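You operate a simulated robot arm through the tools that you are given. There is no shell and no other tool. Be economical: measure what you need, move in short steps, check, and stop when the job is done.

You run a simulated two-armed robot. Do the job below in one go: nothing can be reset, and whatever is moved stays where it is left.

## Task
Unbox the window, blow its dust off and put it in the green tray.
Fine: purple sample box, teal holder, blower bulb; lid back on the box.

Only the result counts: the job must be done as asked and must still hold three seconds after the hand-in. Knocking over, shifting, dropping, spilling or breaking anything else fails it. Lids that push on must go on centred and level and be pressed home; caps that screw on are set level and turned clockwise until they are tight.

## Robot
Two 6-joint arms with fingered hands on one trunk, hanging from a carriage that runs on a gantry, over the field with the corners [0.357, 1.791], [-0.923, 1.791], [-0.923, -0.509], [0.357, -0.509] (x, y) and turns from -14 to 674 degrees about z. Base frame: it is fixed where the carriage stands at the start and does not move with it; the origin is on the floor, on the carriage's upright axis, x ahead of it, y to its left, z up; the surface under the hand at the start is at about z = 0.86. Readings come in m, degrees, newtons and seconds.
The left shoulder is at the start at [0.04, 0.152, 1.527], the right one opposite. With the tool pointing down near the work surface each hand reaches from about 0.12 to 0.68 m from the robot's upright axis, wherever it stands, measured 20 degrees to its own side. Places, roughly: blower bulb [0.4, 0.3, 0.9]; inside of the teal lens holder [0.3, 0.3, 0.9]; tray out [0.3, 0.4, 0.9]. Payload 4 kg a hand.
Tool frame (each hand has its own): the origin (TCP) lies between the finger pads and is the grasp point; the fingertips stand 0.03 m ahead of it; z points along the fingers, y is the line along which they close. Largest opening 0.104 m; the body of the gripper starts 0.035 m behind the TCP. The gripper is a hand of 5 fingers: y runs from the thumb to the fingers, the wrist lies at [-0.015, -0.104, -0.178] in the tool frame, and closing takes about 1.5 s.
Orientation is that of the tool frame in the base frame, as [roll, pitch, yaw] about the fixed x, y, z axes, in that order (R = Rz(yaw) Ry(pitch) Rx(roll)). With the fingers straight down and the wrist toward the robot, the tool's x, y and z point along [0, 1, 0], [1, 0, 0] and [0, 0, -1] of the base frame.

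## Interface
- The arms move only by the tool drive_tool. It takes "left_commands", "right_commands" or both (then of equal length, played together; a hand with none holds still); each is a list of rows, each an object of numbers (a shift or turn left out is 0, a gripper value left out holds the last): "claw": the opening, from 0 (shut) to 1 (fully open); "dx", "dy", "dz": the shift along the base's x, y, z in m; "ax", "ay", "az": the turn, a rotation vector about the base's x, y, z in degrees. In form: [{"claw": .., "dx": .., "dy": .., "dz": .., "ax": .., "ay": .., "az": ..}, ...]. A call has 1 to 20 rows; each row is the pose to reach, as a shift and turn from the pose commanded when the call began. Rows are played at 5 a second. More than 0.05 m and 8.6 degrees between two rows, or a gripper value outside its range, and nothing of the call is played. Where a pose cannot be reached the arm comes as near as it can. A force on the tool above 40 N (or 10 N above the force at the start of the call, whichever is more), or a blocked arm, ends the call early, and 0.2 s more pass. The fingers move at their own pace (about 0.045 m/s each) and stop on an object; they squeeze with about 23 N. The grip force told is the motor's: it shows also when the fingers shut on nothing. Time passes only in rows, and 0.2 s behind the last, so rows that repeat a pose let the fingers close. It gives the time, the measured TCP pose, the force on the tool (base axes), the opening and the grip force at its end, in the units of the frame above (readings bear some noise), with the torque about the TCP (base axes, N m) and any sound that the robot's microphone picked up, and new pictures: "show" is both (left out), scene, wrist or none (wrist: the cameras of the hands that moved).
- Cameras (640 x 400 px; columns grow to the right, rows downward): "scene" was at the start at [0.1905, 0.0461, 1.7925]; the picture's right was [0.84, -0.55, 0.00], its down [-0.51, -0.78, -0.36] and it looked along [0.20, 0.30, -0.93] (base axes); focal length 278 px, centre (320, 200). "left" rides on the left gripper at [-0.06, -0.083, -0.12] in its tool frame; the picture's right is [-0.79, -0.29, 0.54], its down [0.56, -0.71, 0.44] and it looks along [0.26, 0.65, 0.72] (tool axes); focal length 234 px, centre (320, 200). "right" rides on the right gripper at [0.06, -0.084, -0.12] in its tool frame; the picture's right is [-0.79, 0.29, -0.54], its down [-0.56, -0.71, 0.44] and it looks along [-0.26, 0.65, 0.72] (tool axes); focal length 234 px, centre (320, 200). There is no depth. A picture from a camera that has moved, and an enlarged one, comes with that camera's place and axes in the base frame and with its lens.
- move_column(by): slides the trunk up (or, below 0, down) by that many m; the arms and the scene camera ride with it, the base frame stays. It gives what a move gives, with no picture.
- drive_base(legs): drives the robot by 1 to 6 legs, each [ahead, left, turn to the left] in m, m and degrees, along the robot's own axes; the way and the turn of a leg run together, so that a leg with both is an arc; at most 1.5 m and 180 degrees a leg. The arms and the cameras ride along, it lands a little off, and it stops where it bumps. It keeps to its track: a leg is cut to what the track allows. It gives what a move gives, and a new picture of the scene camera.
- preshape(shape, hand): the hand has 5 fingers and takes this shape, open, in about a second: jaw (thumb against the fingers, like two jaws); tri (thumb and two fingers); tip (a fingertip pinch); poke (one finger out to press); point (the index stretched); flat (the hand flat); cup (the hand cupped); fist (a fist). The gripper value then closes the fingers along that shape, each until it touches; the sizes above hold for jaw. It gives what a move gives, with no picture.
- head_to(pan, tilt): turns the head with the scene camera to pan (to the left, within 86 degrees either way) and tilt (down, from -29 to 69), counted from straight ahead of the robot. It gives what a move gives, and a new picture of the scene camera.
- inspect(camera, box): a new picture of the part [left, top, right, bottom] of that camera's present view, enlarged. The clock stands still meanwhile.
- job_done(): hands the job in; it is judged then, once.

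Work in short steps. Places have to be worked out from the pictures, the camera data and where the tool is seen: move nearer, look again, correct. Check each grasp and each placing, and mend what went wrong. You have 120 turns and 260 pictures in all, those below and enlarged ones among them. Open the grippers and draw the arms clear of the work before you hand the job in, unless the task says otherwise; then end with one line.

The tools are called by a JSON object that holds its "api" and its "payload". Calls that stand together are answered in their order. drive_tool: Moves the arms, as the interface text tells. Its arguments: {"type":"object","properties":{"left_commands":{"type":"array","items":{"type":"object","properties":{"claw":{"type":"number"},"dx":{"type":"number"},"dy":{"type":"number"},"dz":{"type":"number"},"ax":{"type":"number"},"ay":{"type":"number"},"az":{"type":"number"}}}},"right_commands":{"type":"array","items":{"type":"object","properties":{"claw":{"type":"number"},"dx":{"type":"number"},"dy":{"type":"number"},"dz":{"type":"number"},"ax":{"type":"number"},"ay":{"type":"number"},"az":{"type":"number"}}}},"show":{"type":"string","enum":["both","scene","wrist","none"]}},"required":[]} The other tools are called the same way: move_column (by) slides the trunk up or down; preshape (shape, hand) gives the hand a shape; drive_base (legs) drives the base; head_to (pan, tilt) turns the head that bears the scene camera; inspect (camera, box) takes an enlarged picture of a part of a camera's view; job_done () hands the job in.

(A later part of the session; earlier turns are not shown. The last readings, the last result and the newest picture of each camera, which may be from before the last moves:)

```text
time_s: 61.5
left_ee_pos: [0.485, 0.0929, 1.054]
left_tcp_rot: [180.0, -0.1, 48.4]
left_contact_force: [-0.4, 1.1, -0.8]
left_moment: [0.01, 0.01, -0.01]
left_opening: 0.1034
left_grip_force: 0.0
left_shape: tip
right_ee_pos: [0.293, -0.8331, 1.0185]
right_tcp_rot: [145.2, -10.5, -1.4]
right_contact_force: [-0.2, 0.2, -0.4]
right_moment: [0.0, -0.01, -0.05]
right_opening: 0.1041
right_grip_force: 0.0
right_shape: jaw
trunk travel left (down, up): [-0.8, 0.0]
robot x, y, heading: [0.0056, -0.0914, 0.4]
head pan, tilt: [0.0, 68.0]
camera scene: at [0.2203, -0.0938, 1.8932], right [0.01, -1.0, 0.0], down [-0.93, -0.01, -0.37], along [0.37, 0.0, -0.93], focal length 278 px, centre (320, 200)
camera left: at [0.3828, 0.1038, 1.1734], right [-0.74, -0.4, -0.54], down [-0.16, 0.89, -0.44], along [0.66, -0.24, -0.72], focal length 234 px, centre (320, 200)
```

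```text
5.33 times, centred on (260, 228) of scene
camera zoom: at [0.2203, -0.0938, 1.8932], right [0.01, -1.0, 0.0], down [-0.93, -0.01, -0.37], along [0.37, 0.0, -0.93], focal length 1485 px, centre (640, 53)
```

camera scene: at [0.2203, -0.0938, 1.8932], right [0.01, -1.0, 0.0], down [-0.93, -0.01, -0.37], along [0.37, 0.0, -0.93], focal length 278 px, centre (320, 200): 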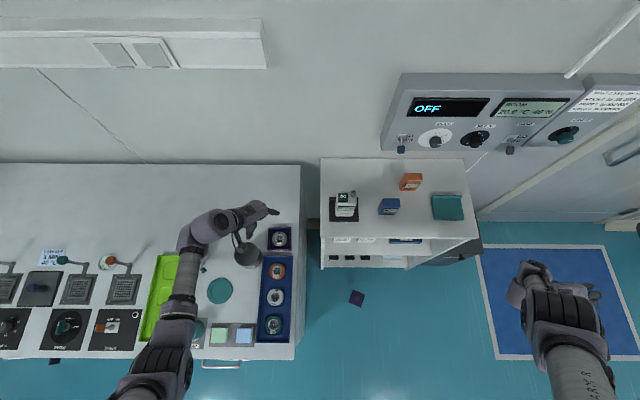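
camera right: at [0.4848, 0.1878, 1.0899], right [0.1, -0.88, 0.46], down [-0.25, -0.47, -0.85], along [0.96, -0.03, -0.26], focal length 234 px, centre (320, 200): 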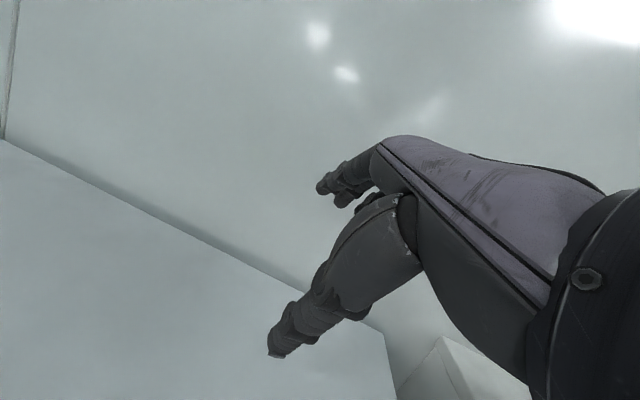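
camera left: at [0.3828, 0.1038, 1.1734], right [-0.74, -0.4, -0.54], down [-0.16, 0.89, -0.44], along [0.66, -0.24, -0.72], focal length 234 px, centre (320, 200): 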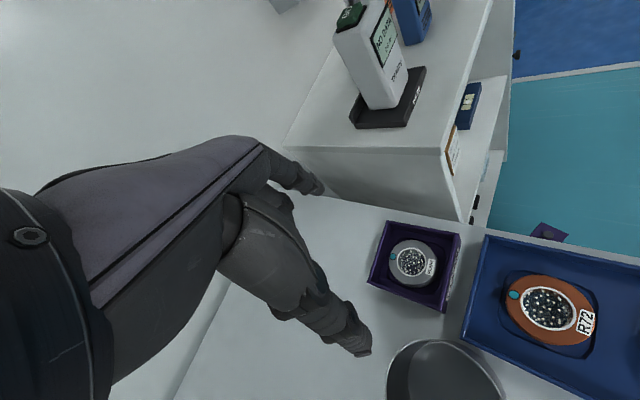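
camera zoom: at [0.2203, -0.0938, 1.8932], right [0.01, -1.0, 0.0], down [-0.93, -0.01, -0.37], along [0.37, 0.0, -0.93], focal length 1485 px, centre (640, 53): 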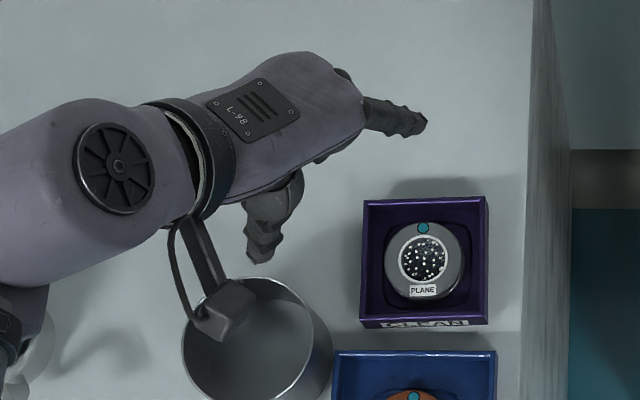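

Tip shape leaves just thumb and index, good for the box corners. I centre over the window at about (0.474, 0.059) along the box diagonal with a 68 mm opening, at z 0.965.

{"api": "drive_tool", "payload": {"left_commands": [{"dx": -0.005, "dy": -0.017, "dz": -0.03, "az": -3, "claw": 0.66}, {"dx": -0.011, "dy": -0.034, "dz": -0.06, "az": -3, "claw": 0.66}, {"dx": -0.011, "dy": -0.034, "dz": -0.089, "az": -3, "claw": 0.66}, {"dx": -0.011, "dy": -0.034, "dz": -0.089, "az": -3, "claw": 0.66}], "show": "wrist"}}

{"api": "inspect", "payload": {"camera": "scene", "box": [235, 205, 305, 265]}}

{"api": "inspect", "payload": {"camera": "left", "box": [240, 170, 460, 390]}}

```text
time_s: 62.5
left_ee_pos: [0.4732, 0.0582, 0.9651]
left_tcp_rot: [179.9, -0.2, 45.4]
left_contact_force: [0.3, 0.2, 0.3]
left_moment: [-0.01, 0.04, -0.05]
left_opening: 0.069
left_grip_force: 0.1
left_shape: tip
right_ee_pos: [0.2935, -0.832, 1.0187]
right_tcp_rot: [145.0, -10.5, -1.5]
right_contact_force: [-1.0, 0.4, 0.6]
right_moment: [0.02, 0.03, 0.03]
right_opening: 0.1041
right_grip_force: 0.0
right_shape: jaw
trunk travel left (down, up): [-0.8, 0.0]
robot x, y, heading: [0.0049, -0.0957, 0.3]
head pan, tilt: [0.0, 68.0]
camera left: at [0.3719, 0.0756, 1.0845], right [-0.76, -0.36, -0.54], down [-0.11, 0.89, -0.44], along [0.64, -0.27, -0.72], focal length 234 px, centre (320, 200)
```

left: 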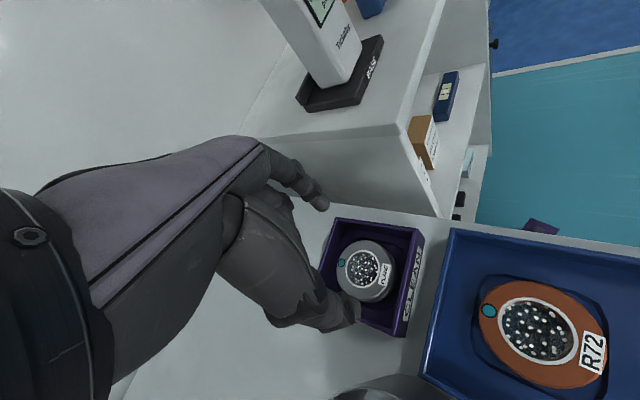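

```text
6.67 times, centred on (270, 235) of scene
camera zoom: at [0.2203, -0.0938, 1.8932], right [0.01, -1.0, 0.0], down [-0.93, -0.01, -0.37], along [0.37, 0.0, -0.93], focal length 1857 px, centre (653, -33)
```

zoom: 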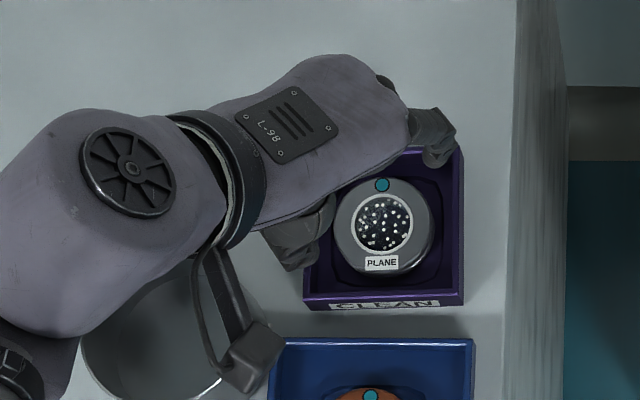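

```text
1.82 times, centred on (350, 280) of left
camera zoom: at [0.3719, 0.0756, 1.0845], right [-0.76, -0.36, -0.54], down [-0.11, 0.89, -0.44], along [0.64, -0.27, -0.72], focal length 426 px, centre (266, 54)
```

zoom: 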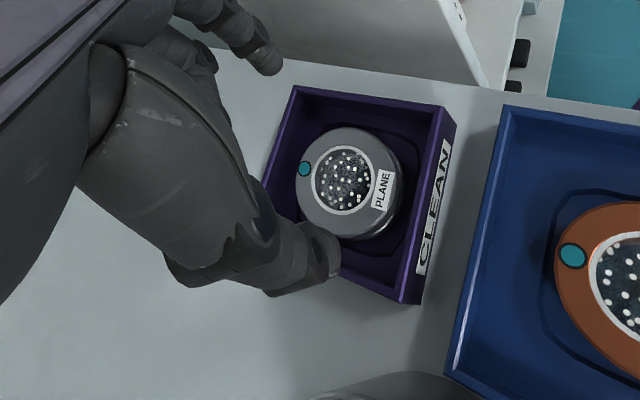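

The pinch line is slightly off the diagonal and a bit wide. I narrow to about 61 mm, yaw +4°, shift slightly, and descend to rim level for a check.

{"api": "drive_tool", "payload": {"left_commands": [{"dx": 0.003, "dz": -0.01, "az": 4, "claw": 0.59}, {"dx": 0.003, "dz": -0.02, "az": 4, "claw": 0.59}, {"dx": 0.003, "dz": -0.035, "az": 4, "claw": 0.59}], "show": "wrist"}}

{"api": "inspect", "payload": {"camera": "scene", "box": [250, 215, 300, 255]}}

{"api": "inspect", "payload": {"camera": "left", "box": [260, 170, 420, 350]}}

```text
time_s: 63.3
left_ee_pos: [0.4763, 0.0589, 0.93]
left_tcp_rot: [180.0, -0.1, 49.5]
left_contact_force: [-0.8, 0.3, 0.2]
left_moment: [-0.02, 0.0, 0.0]
left_opening: 0.0617
left_grip_force: 0.0
left_shape: tip
right_ee_pos: [0.2929, -0.8333, 1.0193]
right_tcp_rot: [145.1, -10.5, -1.4]
right_contact_force: [-0.7, -0.2, -1.3]
right_moment: [0.0, -0.02, -0.01]
right_opening: 0.104
right_grip_force: 0.0
right_shape: jaw
trunk travel left (down, up): [-0.8, 0.0]
robot x, y, heading: [0.0032, -0.0951, 0.1]
head pan, tilt: [0.0, 68.0]
camera left: at [0.3738, 0.0677, 1.0486], right [-0.73, -0.41, -0.54], down [-0.17, 0.88, -0.44], along [0.66, -0.22, -0.72], focal length 234 px, centre (320, 200)
```

left: 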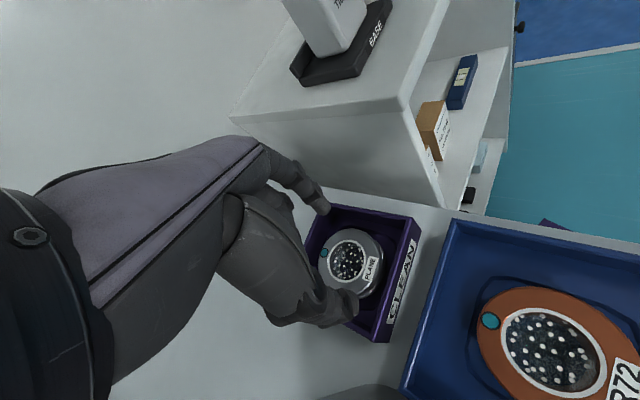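

```text
10.00 times, centred on (275, 235) of scene
camera zoom: at [0.2204, -0.0939, 1.8932], right [0.01, -1.0, 0.0], down [-0.93, -0.01, -0.37], along [0.37, 0.0, -0.93], focal length 2785 px, centre (770, -150)
```

zoom: 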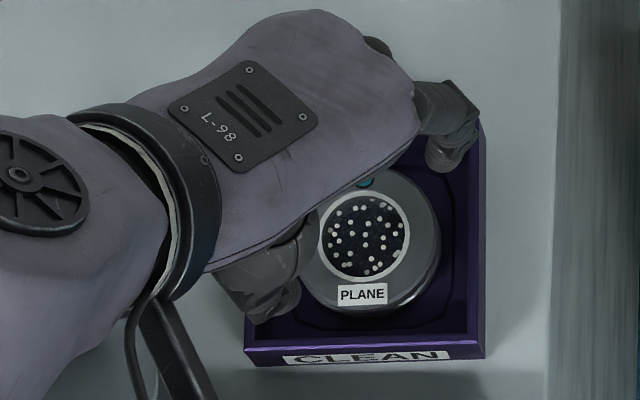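

```text
2.22 times, centred on (340, 260) of left
camera zoom: at [0.3738, 0.0677, 1.0486], right [-0.73, -0.41, -0.54], down [-0.17, 0.88, -0.44], along [0.66, -0.22, -0.72], focal length 520 px, centre (276, 67)
```

zoom: 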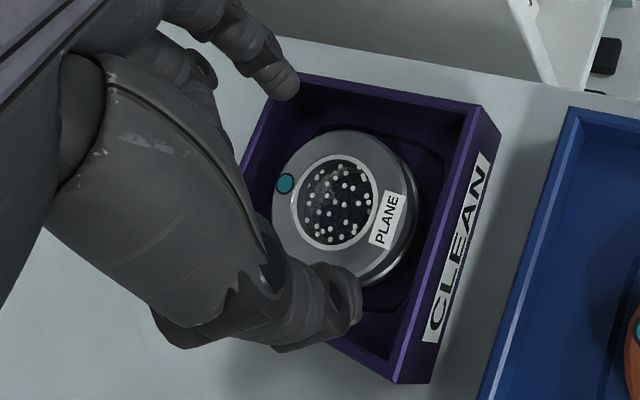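

Both fingertips straddle the window along the diagonal and inside the box outline. I go down to z 0.903 watching the force.

{"api": "drive_tool", "payload": {"left_commands": [{"dx": 0.001, "dy": 0.002, "dz": -0.01}, {"dx": 0.001, "dy": 0.002, "dz": -0.02}, {"dx": 0.001, "dy": 0.002, "dz": -0.027}], "show": "wrist"}}

{"api": "inspect", "payload": {"camera": "left", "box": [260, 170, 420, 350]}}

```text
time_s: 64.1
left_ee_pos: [0.4762, 0.0606, 0.9024]
left_tcp_rot: [179.9, -0.1, 49.4]
left_contact_force: [0.5, 0.6, 0.4]
left_moment: [-0.03, -0.01, 0.01]
left_opening: 0.0609
left_grip_force: 0.1
left_shape: tip
right_ee_pos: [0.2927, -0.8323, 1.0184]
right_tcp_rot: [145.1, -10.5, -1.5]
right_contact_force: [-0.5, 0.3, -0.5]
right_moment: [0.0, 0.03, 0.04]
right_opening: 0.1042
right_grip_force: 0.0
right_shape: jaw
trunk travel left (down, up): [-0.8, 0.0]
robot x, y, heading: [0.0049, -0.0947, 0.4]
head pan, tilt: [0.0, 68.0]
camera left: at [0.3741, 0.0696, 1.0231], right [-0.73, -0.41, -0.54], down [-0.17, 0.88, -0.43], along [0.66, -0.22, -0.72], focal length 234 px, centre (320, 200)
```

left: 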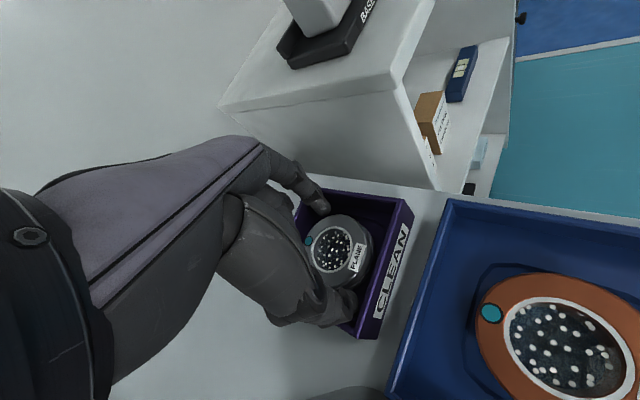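

```text
2.22 times, centred on (340, 260) of left
camera zoom: at [0.3741, 0.0696, 1.0231], right [-0.73, -0.41, -0.54], down [-0.17, 0.88, -0.43], along [0.66, -0.22, -0.72], focal length 520 px, centre (276, 67)
```

zoom: 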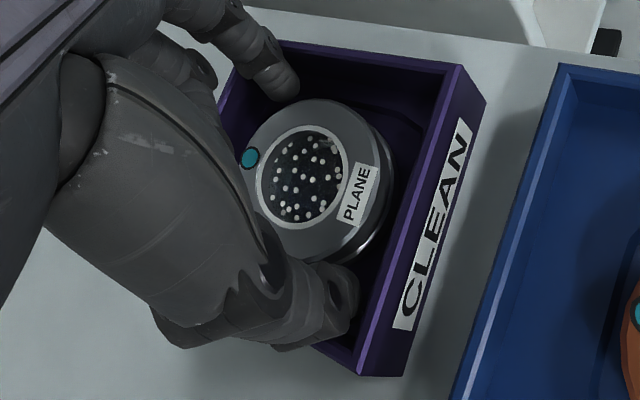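

No contact and the tips are beside the ring. I close gently on it.

{"api": "drive_tool", "payload": {"left_commands": [{"claw": 0.5}, {"claw": 0.45}, {"claw": 0.4}, {"claw": 0.4}, {"claw": 0.4}, {"claw": 0.4}], "show": "wrist"}}

{"api": "inspect", "payload": {"camera": "left", "box": [260, 170, 420, 350]}}

```text
time_s: 65.5
left_ee_pos: [0.4764, 0.0607, 0.9032]
left_tcp_rot: [-179.9, -0.2, 49.5]
left_contact_force: [-0.6, -1.1, -0.2]
left_moment: [0.02, -0.03, 0.01]
left_opening: 0.0476
left_grip_force: 23.3
left_shape: tip
right_ee_pos: [0.2921, -0.8325, 1.0189]
right_tcp_rot: [145.0, -10.4, -1.5]
right_contact_force: [0.4, -0.5, -0.7]
right_moment: [-0.04, 0.02, -0.07]
right_opening: 0.104
right_grip_force: 0.1
right_shape: jaw
trunk travel left (down, up): [-0.8, 0.0]
robot x, y, heading: [0.0018, -0.0942, 0.3]
head pan, tilt: [0.0, 68.0]
camera left: at [0.3739, 0.0695, 1.023], right [-0.73, -0.41, -0.54], down [-0.17, 0.88, -0.43], along [0.66, -0.22, -0.72], focal length 234 px, centre (320, 200)
```

left: 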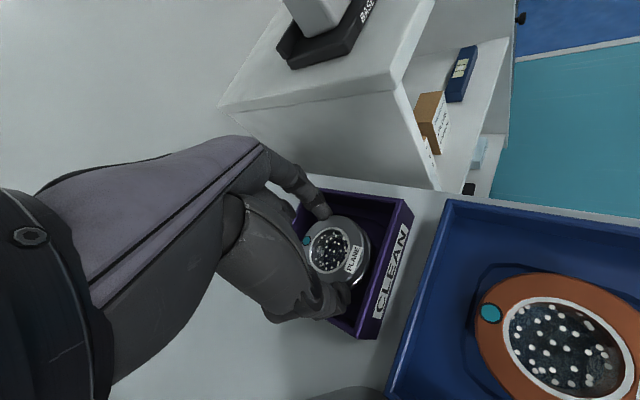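

```text
2.22 times, centred on (340, 260) of left
camera zoom: at [0.3739, 0.0695, 1.023], right [-0.73, -0.41, -0.54], down [-0.17, 0.88, -0.43], along [0.66, -0.22, -0.72], focal length 520 px, centre (276, 67)
```

zoom: 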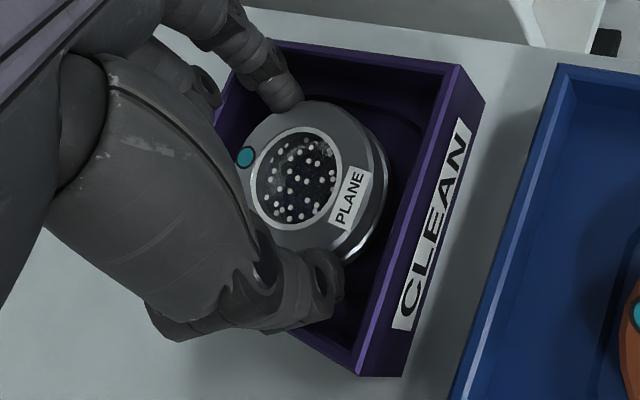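

Gripped at 48 mm. I lift slowly and check the hold.

{"api": "drive_tool", "payload": {"left_commands": [{"dz": 0.004}, {"dz": 0.008}, {"dz": 0.014}, {"dz": 0.02}, {"dz": 0.03}], "show": "wrist"}}

{"api": "inspect", "payload": {"camera": "scene", "box": [250, 215, 300, 255]}}

```text
time_s: 66.7
left_ee_pos: [0.4767, 0.0611, 0.9312]
left_tcp_rot: [-180.0, 0.0, 49.3]
left_contact_force: [-0.7, -0.1, -0.1]
left_moment: [0.01, -0.02, -0.02]
left_opening: 0.0474
left_grip_force: 23.4
left_shape: tip
right_ee_pos: [0.2938, -0.8321, 1.0182]
right_tcp_rot: [145.1, -10.6, -1.4]
right_contact_force: [-0.2, -0.4, 0.1]
right_moment: [-0.05, 0.01, -0.02]
right_opening: 0.104
right_grip_force: 0.2
right_shape: jaw
trunk travel left (down, up): [-0.8, 0.0]
robot x, y, heading: [0.0025, -0.0925, 0.5]
head pan, tilt: [0.0, 68.0]
camera left: at [0.3743, 0.0695, 1.0519], right [-0.73, -0.41, -0.54], down [-0.17, 0.88, -0.44], along [0.66, -0.22, -0.72], focal length 234 px, centre (320, 200)
```

left: 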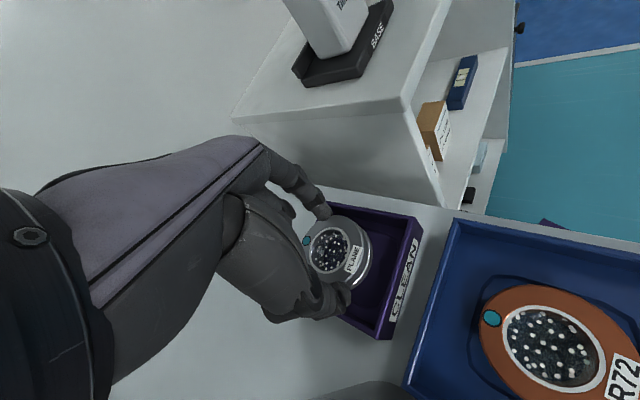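

```text
10.00 times, centred on (275, 235) of scene
camera zoom: at [0.2203, -0.0938, 1.8932], right [0.01, -1.0, 0.0], down [-0.93, -0.01, -0.37], along [0.37, 0.0, -0.93], focal length 2785 px, centre (770, -150)
```

zoom: 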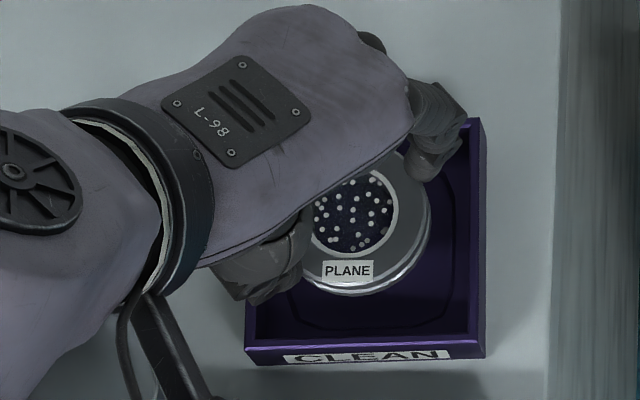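

The window is held level and clear. I raise it and carry it toward the teal holder, turning the yaw back as I go.

{"api": "drive_tool", "payload": {"left_commands": [{"dz": 0.04}, {"dz": 0.08}, {"dx": -0.02, "dy": 0.03, "dz": 0.1}, {"dx": -0.045, "dy": 0.065, "dz": 0.11}, {"dx": -0.07, "dy": 0.1, "dz": 0.11, "az": 4}, {"dx": -0.095, "dy": 0.13, "dz": 0.11, "az": 9}, {"dx": -0.12, "dy": 0.155, "dz": 0.11, "az": 14}, {"dx": -0.145, "dy": 0.175, "dz": 0.11, "az": 19}, {"dx": -0.165, "dy": 0.185, "dz": 0.11, "az": 24}], "show": "both"}}

```text
time_s: 68.7
left_ee_pos: [0.3128, 0.2461, 1.0426]
left_tcp_rot: [179.9, -0.1, 73.5]
left_contact_force: [-0.5, 0.2, -0.3]
left_moment: [0.02, -0.01, 0.01]
left_opening: 0.0473
left_grip_force: 22.5
left_shape: tip
right_ee_pos: [0.2923, -0.8329, 1.0193]
right_tcp_rot: [145.0, -10.4, -1.4]
right_contact_force: [0.4, -0.3, -1.1]
right_moment: [-0.02, 0.04, -0.02]
right_opening: 0.104
right_grip_force: 0.1
right_shape: jaw
trunk travel left (down, up): [-0.8, 0.0]
robot x, y, heading: [0.0043, -0.0929, 0.4]
head pan, tilt: [0.0, 68.0]
camera scene: at [0.2203, -0.0938, 1.8932], right [0.01, -1.0, 0.0], down [-0.93, -0.01, -0.37], along [0.37, 0.0, -0.93], focal length 278 px, centre (320, 200)
camera left: at [0.2162, 0.2118, 1.1618], right [-0.5, -0.67, -0.54], down [-0.52, 0.74, -0.44], along [0.69, 0.06, -0.72], focal length 234 px, centre (320, 200)
```

scene: 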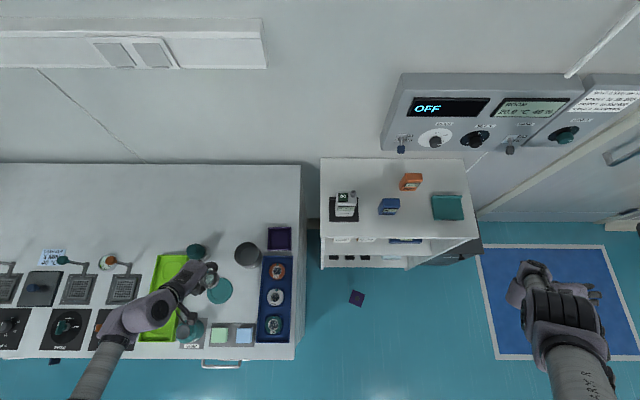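
left: 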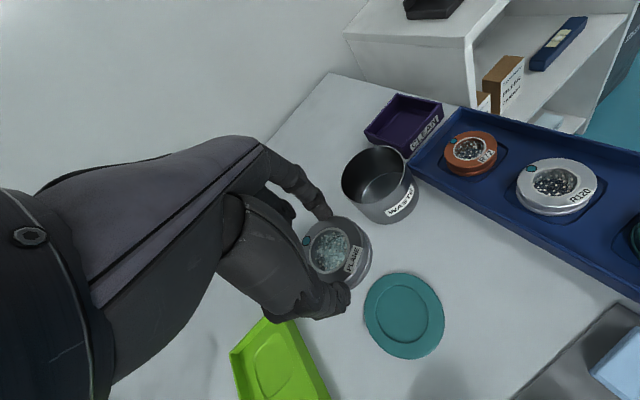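

I zoom in on the holder in the scene to fix its centre and inner recess.

{"api": "inspect", "payload": {"camera": "scene", "box": [180, 260, 250, 320]}}

{"api": "inspect", "payload": {"camera": "left", "box": [280, 190, 460, 370]}}

```text
6.67 times, centred on (215, 290) of scene
camera zoom: at [0.2203, -0.0938, 1.8932], right [0.01, -1.0, 0.0], down [-0.93, -0.01, -0.37], along [0.37, 0.0, -0.93], focal length 1857 px, centre (1020, -400)
```

zoom: 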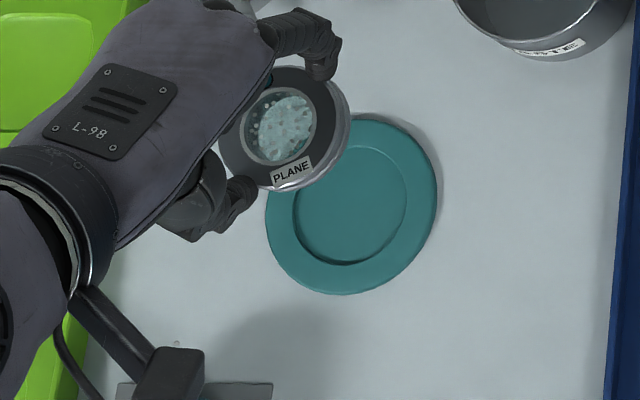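

```text
2.22 times, centred on (370, 280) of left
camera zoom: at [0.2162, 0.2118, 1.1618], right [-0.5, -0.67, -0.54], down [-0.52, 0.74, -0.44], along [0.69, 0.06, -0.72], focal length 520 px, centre (209, 22)
```

zoom: 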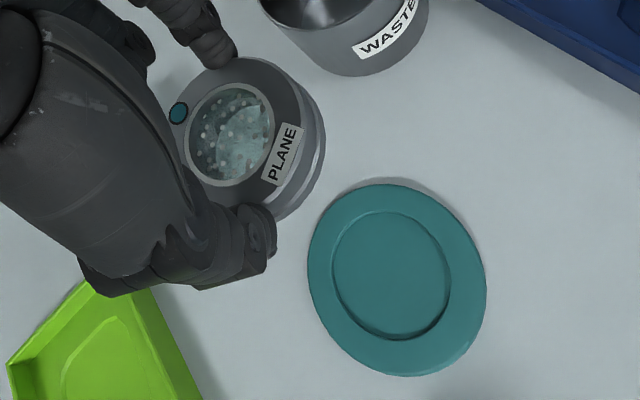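

Holder recess centre is about (0.288, 0.260), 60 mm wide. I position over it and go down to z 0.94 for a check.

{"api": "drive_tool", "payload": {"left_commands": [{"dx": -0.012, "dy": 0.008, "dz": -0.02}, {"dx": -0.024, "dy": 0.0165, "dz": -0.04}, {"dx": -0.024, "dy": 0.0165, "dz": -0.08}, {"dx": -0.024, "dy": 0.0165, "dz": -0.105}], "show": "wrist"}}

{"api": "inspect", "payload": {"camera": "scene", "box": [190, 265, 250, 320]}}

{"api": "inspect", "payload": {"camera": "left", "box": [260, 190, 420, 350]}}

```text
time_s: 69.7
left_ee_pos: [0.2885, 0.2622, 0.937]
left_tcp_rot: [-180.0, 0.0, 73.6]
left_contact_force: [-0.9, 0.0, -0.6]
left_moment: [-0.02, -0.01, -0.01]
left_opening: 0.0471
left_grip_force: 22.9
left_shape: tip
right_ee_pos: [0.293, -0.8333, 1.0185]
right_tcp_rot: [145.0, -10.5, -1.4]
right_contact_force: [0.2, -0.6, 0.5]
right_moment: [0.02, 0.01, -0.01]
right_opening: 0.1039
right_grip_force: 0.1
right_shape: jaw
trunk travel left (down, up): [-0.8, 0.0]
robot x, y, heading: [0.0006, -0.0956, 0.4]
head pan, tilt: [0.0, 68.0]
camera left: at [0.192, 0.2287, 1.0561], right [-0.5, -0.67, -0.54], down [-0.52, 0.74, -0.44], along [0.69, 0.06, -0.72], focal length 234 px, centre (320, 200)
```

left: 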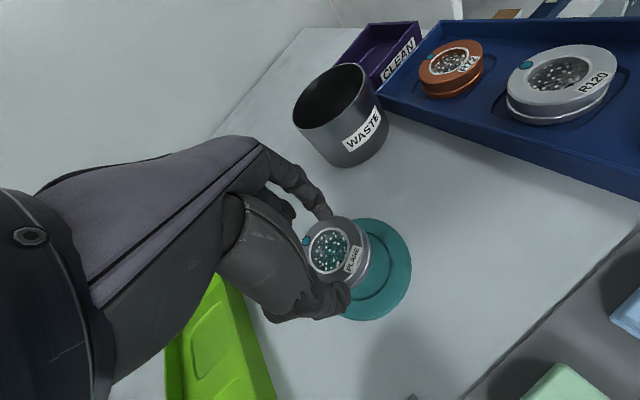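

```text
7.27 times, centred on (220, 292) of scene
camera zoom: at [0.2203, -0.0939, 1.8933], right [0.01, -1.0, 0.0], down [-0.93, -0.01, -0.37], along [0.37, 0.0, -0.93], focal length 2026 px, centre (1047, -473)
```

zoom: 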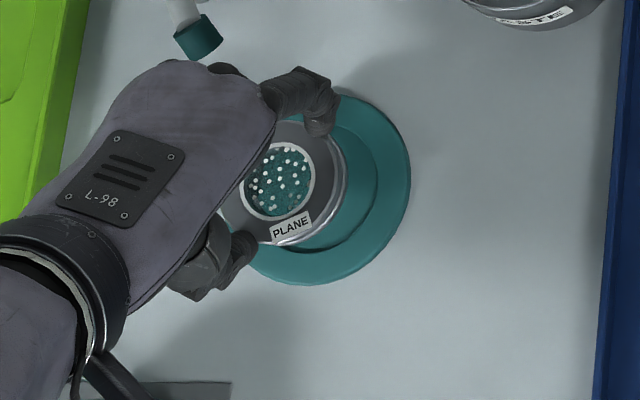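

```text
2.50 times, centred on (340, 270) of left
camera zoom: at [0.192, 0.2287, 1.0561], right [-0.5, -0.67, -0.54], down [-0.52, 0.74, -0.44], along [0.69, 0.06, -0.72], focal length 585 px, centre (270, 25)
```

zoom: 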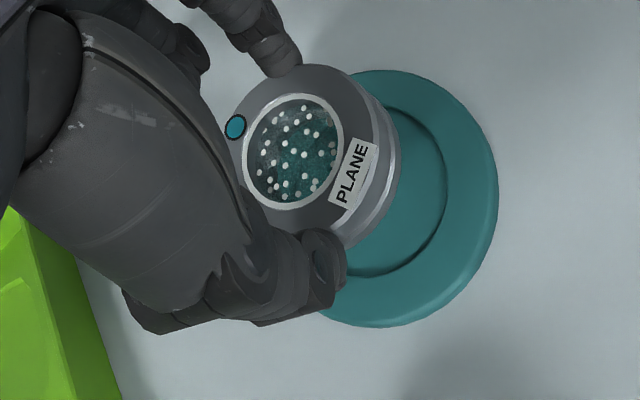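

Window and recess centres agree within about 1–2 mm. I lower to z 0.912, then creep down.

{"api": "drive_tool", "payload": {"left_commands": [{"dx": 0.001, "dy": -0.001, "dz": -0.012}, {"dx": 0.001, "dy": -0.001, "dz": -0.022}, {"dx": 0.001, "dy": -0.001, "dz": -0.026}, {"dx": 0.001, "dy": -0.001, "dz": -0.029}], "show": "wrist"}}

{"api": "inspect", "payload": {"camera": "scene", "box": [190, 265, 250, 320]}}

{"api": "inspect", "payload": {"camera": "left", "box": [260, 190, 420, 350]}}

```text
time_s: 70.7
left_ee_pos: [0.2897, 0.2613, 0.9091]
left_tcp_rot: [-180.0, 0.0, 73.4]
left_contact_force: [-0.4, -0.2, -0.4]
left_moment: [0.01, -0.04, 0.04]
left_opening: 0.0471
left_grip_force: 22.9
left_shape: tip
right_ee_pos: [0.293, -0.832, 1.0186]
right_tcp_rot: [145.0, -10.5, -1.5]
right_contact_force: [-0.1, -0.9, 0.5]
right_moment: [-0.02, -0.01, -0.04]
right_opening: 0.104
right_grip_force: 0.0
right_shape: jaw
trunk travel left (down, up): [-0.8, 0.0]
robot x, y, heading: [0.0029, -0.0967, 0.5]
head pan, tilt: [0.0, 68.0]
camera left: at [0.1926, 0.2278, 1.0278], right [-0.5, -0.67, -0.54], down [-0.52, 0.74, -0.44], along [0.69, 0.06, -0.72], focal length 234 px, centre (320, 200)
```

left: 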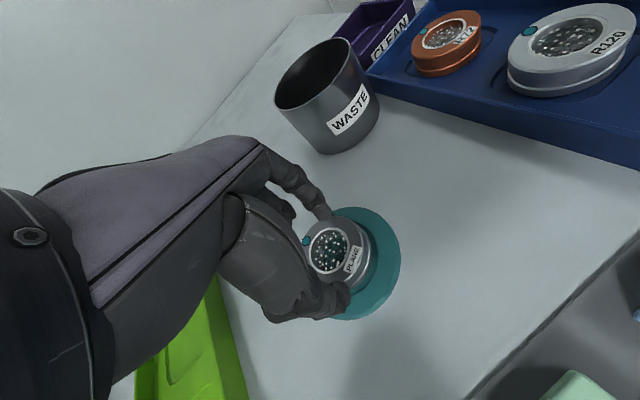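

```text
7.27 times, centred on (220, 292) of scene
camera zoom: at [0.2203, -0.0939, 1.8932], right [0.01, -1.0, 0.0], down [-0.93, -0.01, -0.37], along [0.37, 0.0, -0.93], focal length 2026 px, centre (1047, -473)
```

zoom: 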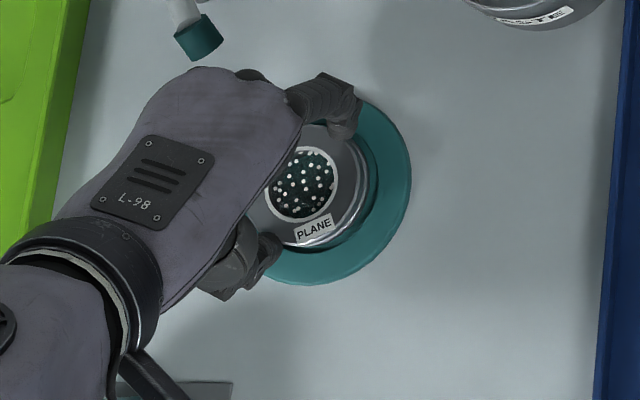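

```text
2.50 times, centred on (340, 270) of left
camera zoom: at [0.1926, 0.2278, 1.0278], right [-0.5, -0.67, -0.54], down [-0.52, 0.74, -0.44], along [0.69, 0.06, -0.72], focal length 585 px, centre (270, 25)
```

zoom: 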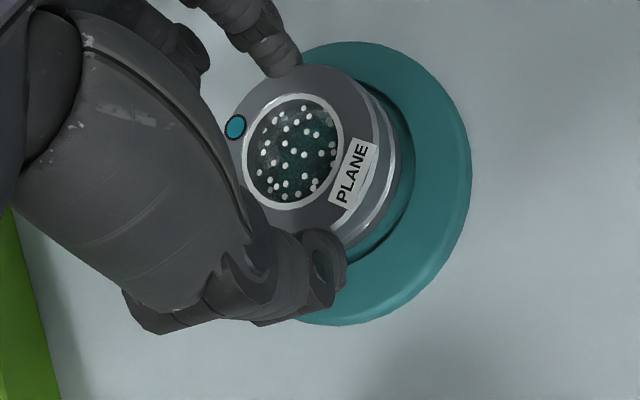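

Still free and centred. I creep down another 9 mm, watching for contact.

{"api": "drive_tool", "payload": {"left_commands": [{"dz": -0.003}, {"dz": -0.005}, {"dz": -0.007}, {"dz": -0.009}, {"dz": -0.009}], "show": "none"}}

{"api": "inspect", "payload": {"camera": "left", "box": [260, 190, 420, 350]}}

```text
time_s: 71.9
left_ee_pos: [0.2902, 0.2623, 0.901]
left_tcp_rot: [179.9, -0.1, 73.3]
left_contact_force: [-3.8, -1.1, 20.1]
left_moment: [-0.04, 0.19, -0.02]
left_opening: 0.0479
left_grip_force: 22.7
left_shape: tip
right_ee_pos: [0.2916, -0.831, 1.018]
right_tcp_rot: [145.1, -10.5, -1.5]
right_contact_force: [0.7, -0.1, 0.6]
right_moment: [0.04, 0.0, -0.04]
right_opening: 0.1041
right_grip_force: 0.1
right_shape: jaw
trunk travel left (down, up): [-0.8, 0.0]
robot x, y, heading: [0.0002, -0.0943, 0.3]
head pan, tilt: [0.0, 68.0]
```

```text
2.50 times, centred on (340, 270) of left
camera zoom: at [0.193, 0.2281, 1.0199], right [-0.5, -0.67, -0.54], down [-0.52, 0.74, -0.44], along [0.7, 0.06, -0.72], focal length 585 px, centre (270, 25)
```

zoom: 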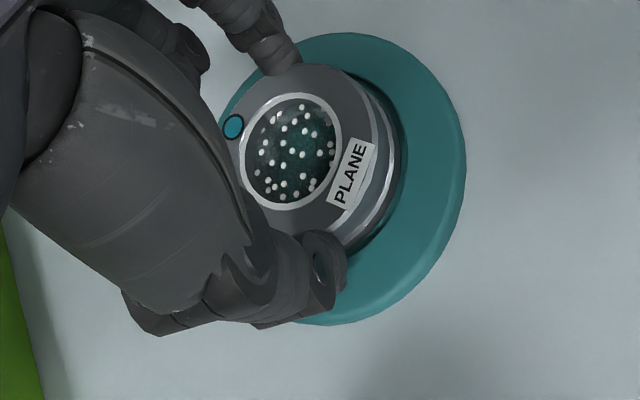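

Contact at 20 N, apparently seated. I ease up 1 mm, open a little and look.

{"api": "drive_tool", "payload": {"left_commands": [{"dz": 0.0015}, {"dz": 0.0015, "claw": 0.5}, {"dz": 0.0015, "claw": 0.56}, {"dz": 0.0015, "claw": 0.62}, {"dz": 0.0015, "claw": 0.62}], "show": "none"}}

{"api": "inspect", "payload": {"camera": "left", "box": [260, 190, 420, 350]}}

{"api": "inspect", "payload": {"camera": "scene", "box": [190, 265, 250, 320]}}

```text
time_s: 73.1
left_ee_pos: [0.2892, 0.2601, 0.9024]
left_tcp_rot: [180.0, 0.0, 73.5]
left_contact_force: [0.0, 0.2, -0.8]
left_moment: [0.02, 0.0, 0.02]
left_opening: 0.0641
left_grip_force: 0.0
left_shape: tip
right_ee_pos: [0.2927, -0.8318, 1.018]
right_tcp_rot: [145.0, -10.4, -1.5]
right_contact_force: [0.6, 0.2, 0.1]
right_moment: [-0.05, -0.02, 0.0]
right_opening: 0.104
right_grip_force: 0.2
right_shape: jaw
trunk travel left (down, up): [-0.8, 0.0]
robot x, y, heading: [0.0033, -0.0913, 0.4]
head pan, tilt: [0.0, 68.0]
```

```text
2.50 times, centred on (340, 270) of left
camera zoom: at [0.1918, 0.2273, 1.0206], right [-0.5, -0.67, -0.54], down [-0.52, 0.74, -0.44], along [0.69, 0.06, -0.72], focal length 585 px, centre (270, 25)
```

zoom: 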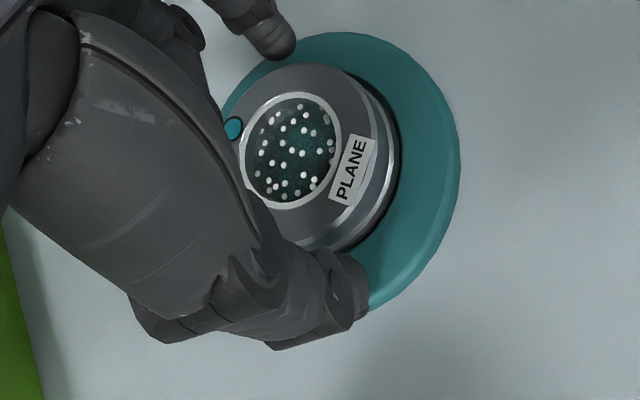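

```text
7.27 times, centred on (220, 292) of scene
camera zoom: at [0.2203, -0.0938, 1.8932], right [0.01, -1.0, 0.0], down [-0.93, -0.01, -0.37], along [0.37, 0.0, -0.93], focal length 2026 px, centre (1047, -473)
```

zoom: 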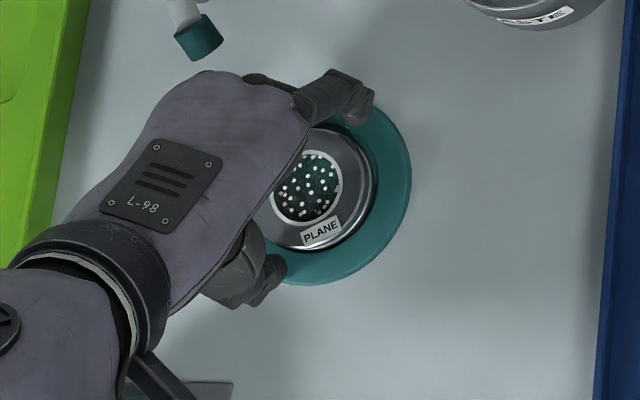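

The window sits in the recess. I open further and go up, then look at it and at the bulb.

{"api": "drive_tool", "payload": {"left_commands": [{"claw": 0.72}, {"claw": 0.72, "dz": 0.01}, {"claw": 0.72, "dz": 0.04}, {"claw": 0.72, "dz": 0.08}, {"claw": 0.72, "dz": 0.12}, {"claw": 0.72, "dz": 0.15}], "show": "wrist"}}

{"api": "inspect", "payload": {"camera": "scene", "box": [170, 230, 260, 320]}}

```text
time_s: 74.5
left_ee_pos: [0.2888, 0.2615, 1.0514]
left_tcp_rot: [-180.0, -0.1, 73.3]
left_contact_force: [-0.1, -0.3, -0.3]
left_moment: [-0.02, -0.03, 0.01]
left_opening: 0.0745
left_grip_force: 0.0
left_shape: tip
right_ee_pos: [0.2923, -0.8324, 1.0187]
right_tcp_rot: [145.0, -10.5, -1.4]
right_contact_force: [-0.4, -0.3, 1.0]
right_moment: [0.01, 0.0, 0.0]
right_opening: 0.104
right_grip_force: 0.1
right_shape: jaw
trunk travel left (down, up): [-0.8, 0.0]
robot x, y, heading: [0.0013, -0.0944, 0.5]
head pan, tilt: [0.0, 68.0]
camera left: at [0.1919, 0.2278, 1.171], right [-0.5, -0.67, -0.54], down [-0.52, 0.74, -0.43], along [0.69, 0.06, -0.72], focal length 234 px, centre (320, 200)
```

left: 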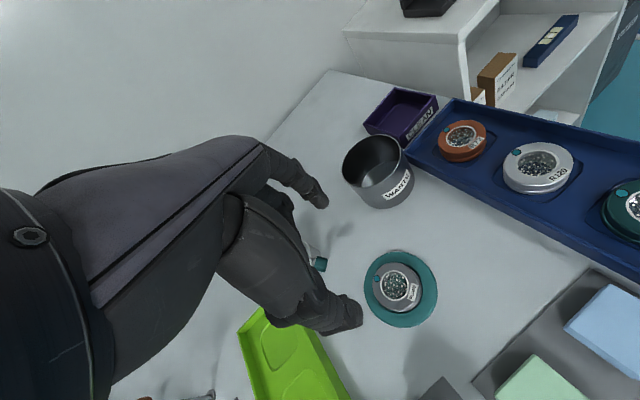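

```text
4.44 times, centred on (215, 275) of scene
camera zoom: at [0.2204, -0.0938, 1.8931], right [0.01, -1.0, 0.0], down [-0.93, -0.01, -0.37], along [0.37, 0.0, -0.93], focal length 1238 px, centre (787, -133)
```

zoom: 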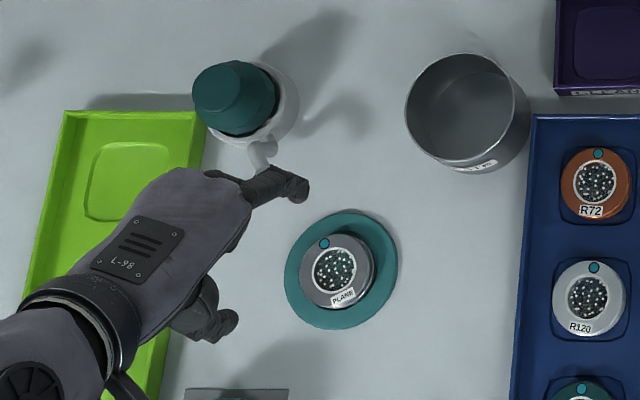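

The window lies nicely in the holder. Now I move the hand above the tray side so its camera sees the blower bulb and its nozzle well.

{"api": "drive_tool", "payload": {"left_commands": [{"dx": 0.01, "dy": 0.035, "dz": 0.0, "az": 4}, {"dx": 0.02, "dy": 0.07, "dz": 0.0, "az": 8}, {"dx": 0.03, "dy": 0.105, "dz": 0.0, "az": 12}, {"dx": 0.04, "dy": 0.14, "dz": -0.01, "az": 16}, {"dx": 0.045, "dy": 0.165, "dz": -0.03, "az": 16}], "show": "wrist"}}

{"api": "inspect", "payload": {"camera": "left", "box": [340, 100, 560, 300]}}

```text
time_s: 75.7
left_ee_pos: [0.3348, 0.4267, 1.0208]
left_tcp_rot: [180.0, 0.1, 89.3]
left_contact_force: [0.2, -0.2, -0.3]
left_moment: [-0.03, -0.02, -0.02]
left_opening: 0.0747
left_grip_force: 0.2
left_shape: tip
right_ee_pos: [0.2931, -0.8323, 1.0184]
right_tcp_rot: [145.0, -10.4, -1.5]
right_contact_force: [0.5, 0.2, -0.1]
right_moment: [-0.01, -0.01, -0.02]
right_opening: 0.1041
right_grip_force: 0.0
right_shape: jaw
trunk travel left (down, up): [-0.8, 0.0]
robot x, y, heading: [0.0063, -0.0927, 0.4]
head pan, tilt: [0.0, 68.0]
camera left: at [0.2507, 0.3669, 1.1401], right [-0.3, -0.79, -0.54], down [-0.7, 0.57, -0.44], along [0.65, 0.25, -0.72], focal length 234 px, centre (320, 200)
```

left: 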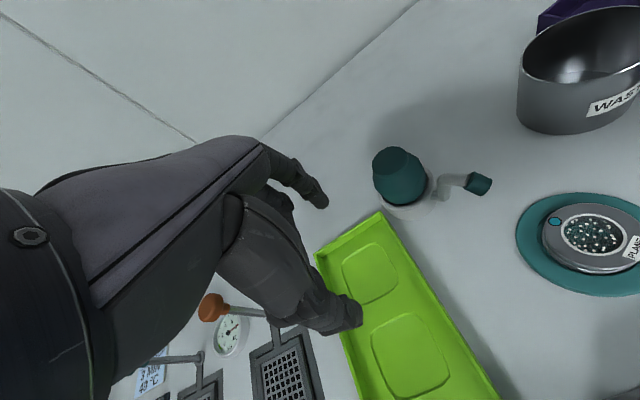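

```text
2.00 times, centred on (450, 200) of left
camera zoom: at [0.2507, 0.3669, 1.1401], right [-0.3, -0.79, -0.54], down [-0.7, 0.57, -0.44], along [0.65, 0.25, -0.72], focal length 468 px, centre (60, 200)
```

zoom: 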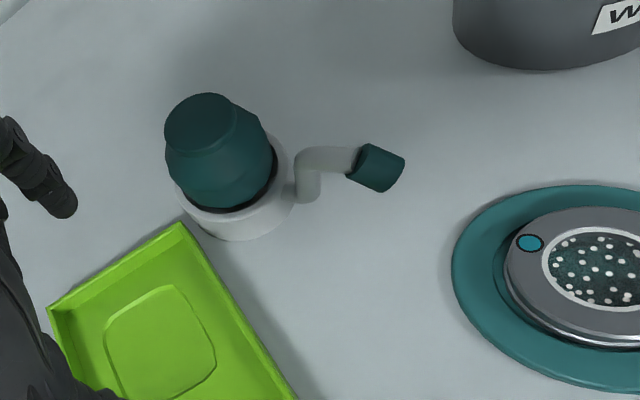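

The nozzle on the bulb's stand points horizontally straight at the window in the holder, so squeezing the bulb in place should blow it. I raise the hand, go to jaw shape, lower the trunk 6 cm for reach, and position over the bulb at about (0.419, 0.342).

{"api": "preshape", "payload": {"shape": "jaw", "hand": "left"}}

{"api": "drive_tool", "payload": {"left_commands": [{"dz": 0.04, "claw": 1}, {"dz": 0.08, "claw": 1}], "show": "none"}}

{"api": "move_column", "payload": {"by": -0.06}}

```text
time_s: 76.6
left_ee_pos: [0.3347, 0.4266, 1.0214]
left_tcp_rot: [-180.0, 0.0, 89.5]
left_contact_force: [0.1, -0.1, -0.1]
left_moment: [0.02, -0.04, 0.01]
left_opening: 0.104
left_grip_force: 0.1
left_shape: jaw
right_ee_pos: [0.2924, -0.8328, 1.0172]
right_tcp_rot: [145.0, -10.4, -1.5]
right_contact_force: [0.2, 0.0, -0.1]
right_moment: [0.0, 0.03, -0.01]
right_opening: 0.1038
right_grip_force: 0.1
right_shape: jaw
trunk travel left (down, up): [-0.8, 0.0]
robot x, y, heading: [0.0037, -0.0938, 0.3]
head pan, tilt: [0.0, 68.0]
```

```text
time_s: 77.2
left_ee_pos: [0.3342, 0.4263, 1.1011]
left_tcp_rot: [179.9, 0.0, 89.4]
left_contact_force: [0.7, -0.5, 0.2]
left_moment: [0.0, 0.01, 0.02]
left_opening: 0.1039
left_grip_force: 0.1
left_shape: jaw
right_ee_pos: [0.2935, -0.8323, 1.0176]
right_tcp_rot: [145.1, -10.5, -1.4]
right_contact_force: [-0.4, 0.2, -0.1]
right_moment: [-0.04, 0.05, -0.03]
right_opening: 0.1042
right_grip_force: 0.1
right_shape: jaw
trunk travel left (down, up): [-0.8, 0.0]
robot x, y, heading: [0.0018, -0.098, 0.2]
head pan, tilt: [0.0, 68.0]
```

```text
time_s: 78.2
left_ee_pos: [0.3341, 0.426, 1.0406]
left_tcp_rot: [180.0, 0.0, 89.4]
left_contact_force: [-0.1, 0.0, 0.9]
left_moment: [0.02, 0.03, 0.01]
left_opening: 0.1041
left_grip_force: 0.0
left_shape: jaw
right_ee_pos: [0.2923, -0.8318, 0.9576]
right_tcp_rot: [145.1, -10.5, -1.5]
right_contact_force: [-0.4, 0.5, -0.2]
right_moment: [0.02, 0.01, 0.0]
right_opening: 0.1042
right_grip_force: 0.1
right_shape: jaw
trunk travel left (down, up): [-0.74, 0.06]
robot x, y, heading: [0.0028, -0.0974, 0.7]
head pan, tilt: [0.0, 68.0]
```

I move over the bulb at z 1.02, yaw 75, and look.

{"api": "drive_tool", "payload": {"left_commands": [{"dx": 0.03, "dy": -0.025, "az": -5}, {"dx": 0.06, "dy": -0.055, "az": -10}, {"dx": 0.085, "dy": -0.084, "dz": -0.015, "az": -14}], "show": "wrist"}}

{"api": "inspect", "payload": {"camera": "scene", "box": [150, 220, 260, 320]}}

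```text
time_s: 79.0
left_ee_pos: [0.4201, 0.3425, 1.0268]
left_tcp_rot: [-180.0, -0.1, 75.3]
left_contact_force: [0.0, 0.0, 0.3]
left_moment: [-0.02, 0.02, 0.02]
left_opening: 0.1037
left_grip_force: 0.1
left_shape: jaw
right_ee_pos: [0.2944, -0.8339, 0.9595]
right_tcp_rot: [145.1, -10.4, -1.5]
right_contact_force: [0.3, 0.1, 0.0]
right_moment: [0.0, 0.02, 0.01]
right_opening: 0.104
right_grip_force: 0.0
right_shape: jaw
trunk travel left (down, up): [-0.74, 0.06]
robot x, y, heading: [0.0027, -0.0975, 0.6]
head pan, tilt: [0.0, 68.0]
camera left: at [0.3237, 0.305, 1.1457], right [-0.48, -0.69, -0.54], down [-0.54, 0.72, -0.44], along [0.69, 0.09, -0.72], focal length 234 px, centre (320, 200)
```

left: 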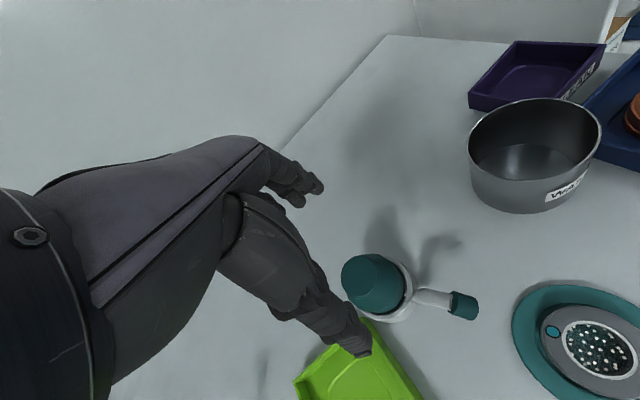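

```text
4.00 times, centred on (205, 270) of scene
camera zoom: at [0.2204, -0.094, 1.8333], right [0.01, -1.0, 0.0], down [-0.93, -0.01, -0.37], along [0.37, 0.0, -0.93], focal length 1114 px, centre (780, -80)
```

zoom: 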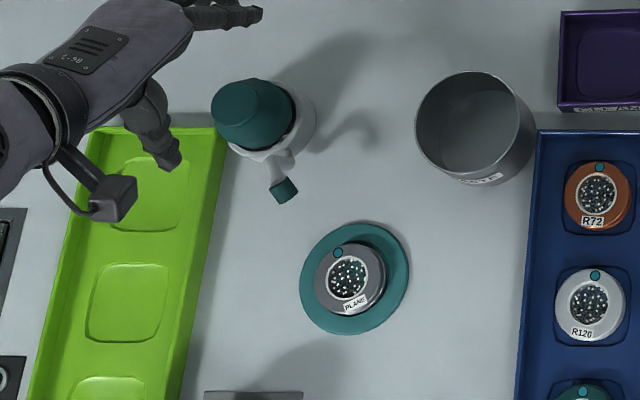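

Bulb centre refined to (0.414, 0.344). I descend around it to z 0.932, open hand.

{"api": "drive_tool", "payload": {"left_commands": [{"dx": -0.005, "dy": 0.001, "dz": -0.03}, {"dx": -0.005, "dy": 0.001, "dz": -0.06}, {"dx": -0.005, "dy": 0.001, "dz": -0.08}, {"dx": -0.005, "dy": 0.001, "dz": -0.094}], "show": "wrist"}}

{"api": "inspect", "payload": {"camera": "scene", "box": [150, 220, 260, 320]}}

```text
time_s: 80.0
left_ee_pos: [0.414, 0.3429, 0.9326]
left_tcp_rot: [-179.9, -0.2, 75.4]
left_contact_force: [0.5, -1.2, 0.4]
left_moment: [0.0, 0.0, 0.01]
left_opening: 0.1036
left_grip_force: 0.2
left_shape: jaw
right_ee_pos: [0.2929, -0.8326, 0.9578]
right_tcp_rot: [145.1, -10.5, -1.5]
right_contact_force: [-0.4, -0.5, -0.5]
right_moment: [-0.04, 0.06, 0.0]
right_opening: 0.1042
right_grip_force: 0.1
right_shape: jaw
trunk travel left (down, up): [-0.74, 0.06]
robot x, y, heading: [0.0003, -0.0942, 0.3]
head pan, tilt: [0.0, 68.0]
camera left: at [0.3182, 0.306, 1.0516], right [-0.48, -0.69, -0.54], down [-0.54, 0.72, -0.44], along [0.69, 0.09, -0.72], focal length 234 px, centre (320, 200)
```

left: 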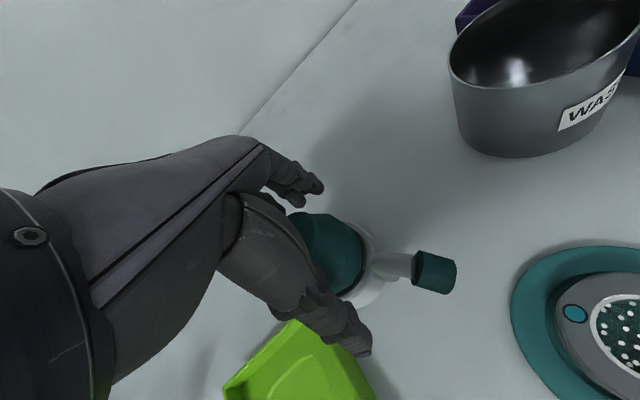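

```text
4.00 times, centred on (205, 270) of scene
camera zoom: at [0.2203, -0.0939, 1.8332], right [0.01, -1.0, 0.0], down [-0.93, -0.01, -0.37], along [0.37, 0.0, -0.93], focal length 1114 px, centre (780, -80)
```

zoom: 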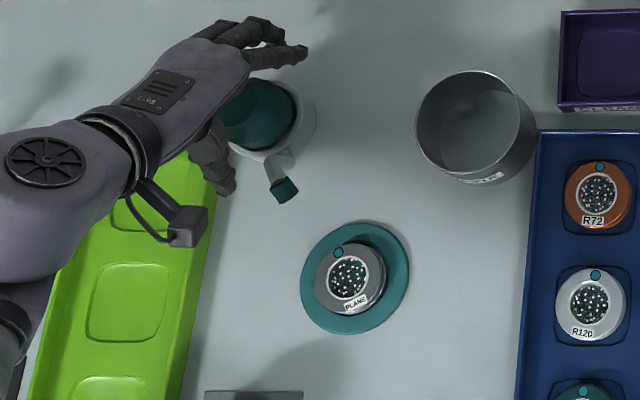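

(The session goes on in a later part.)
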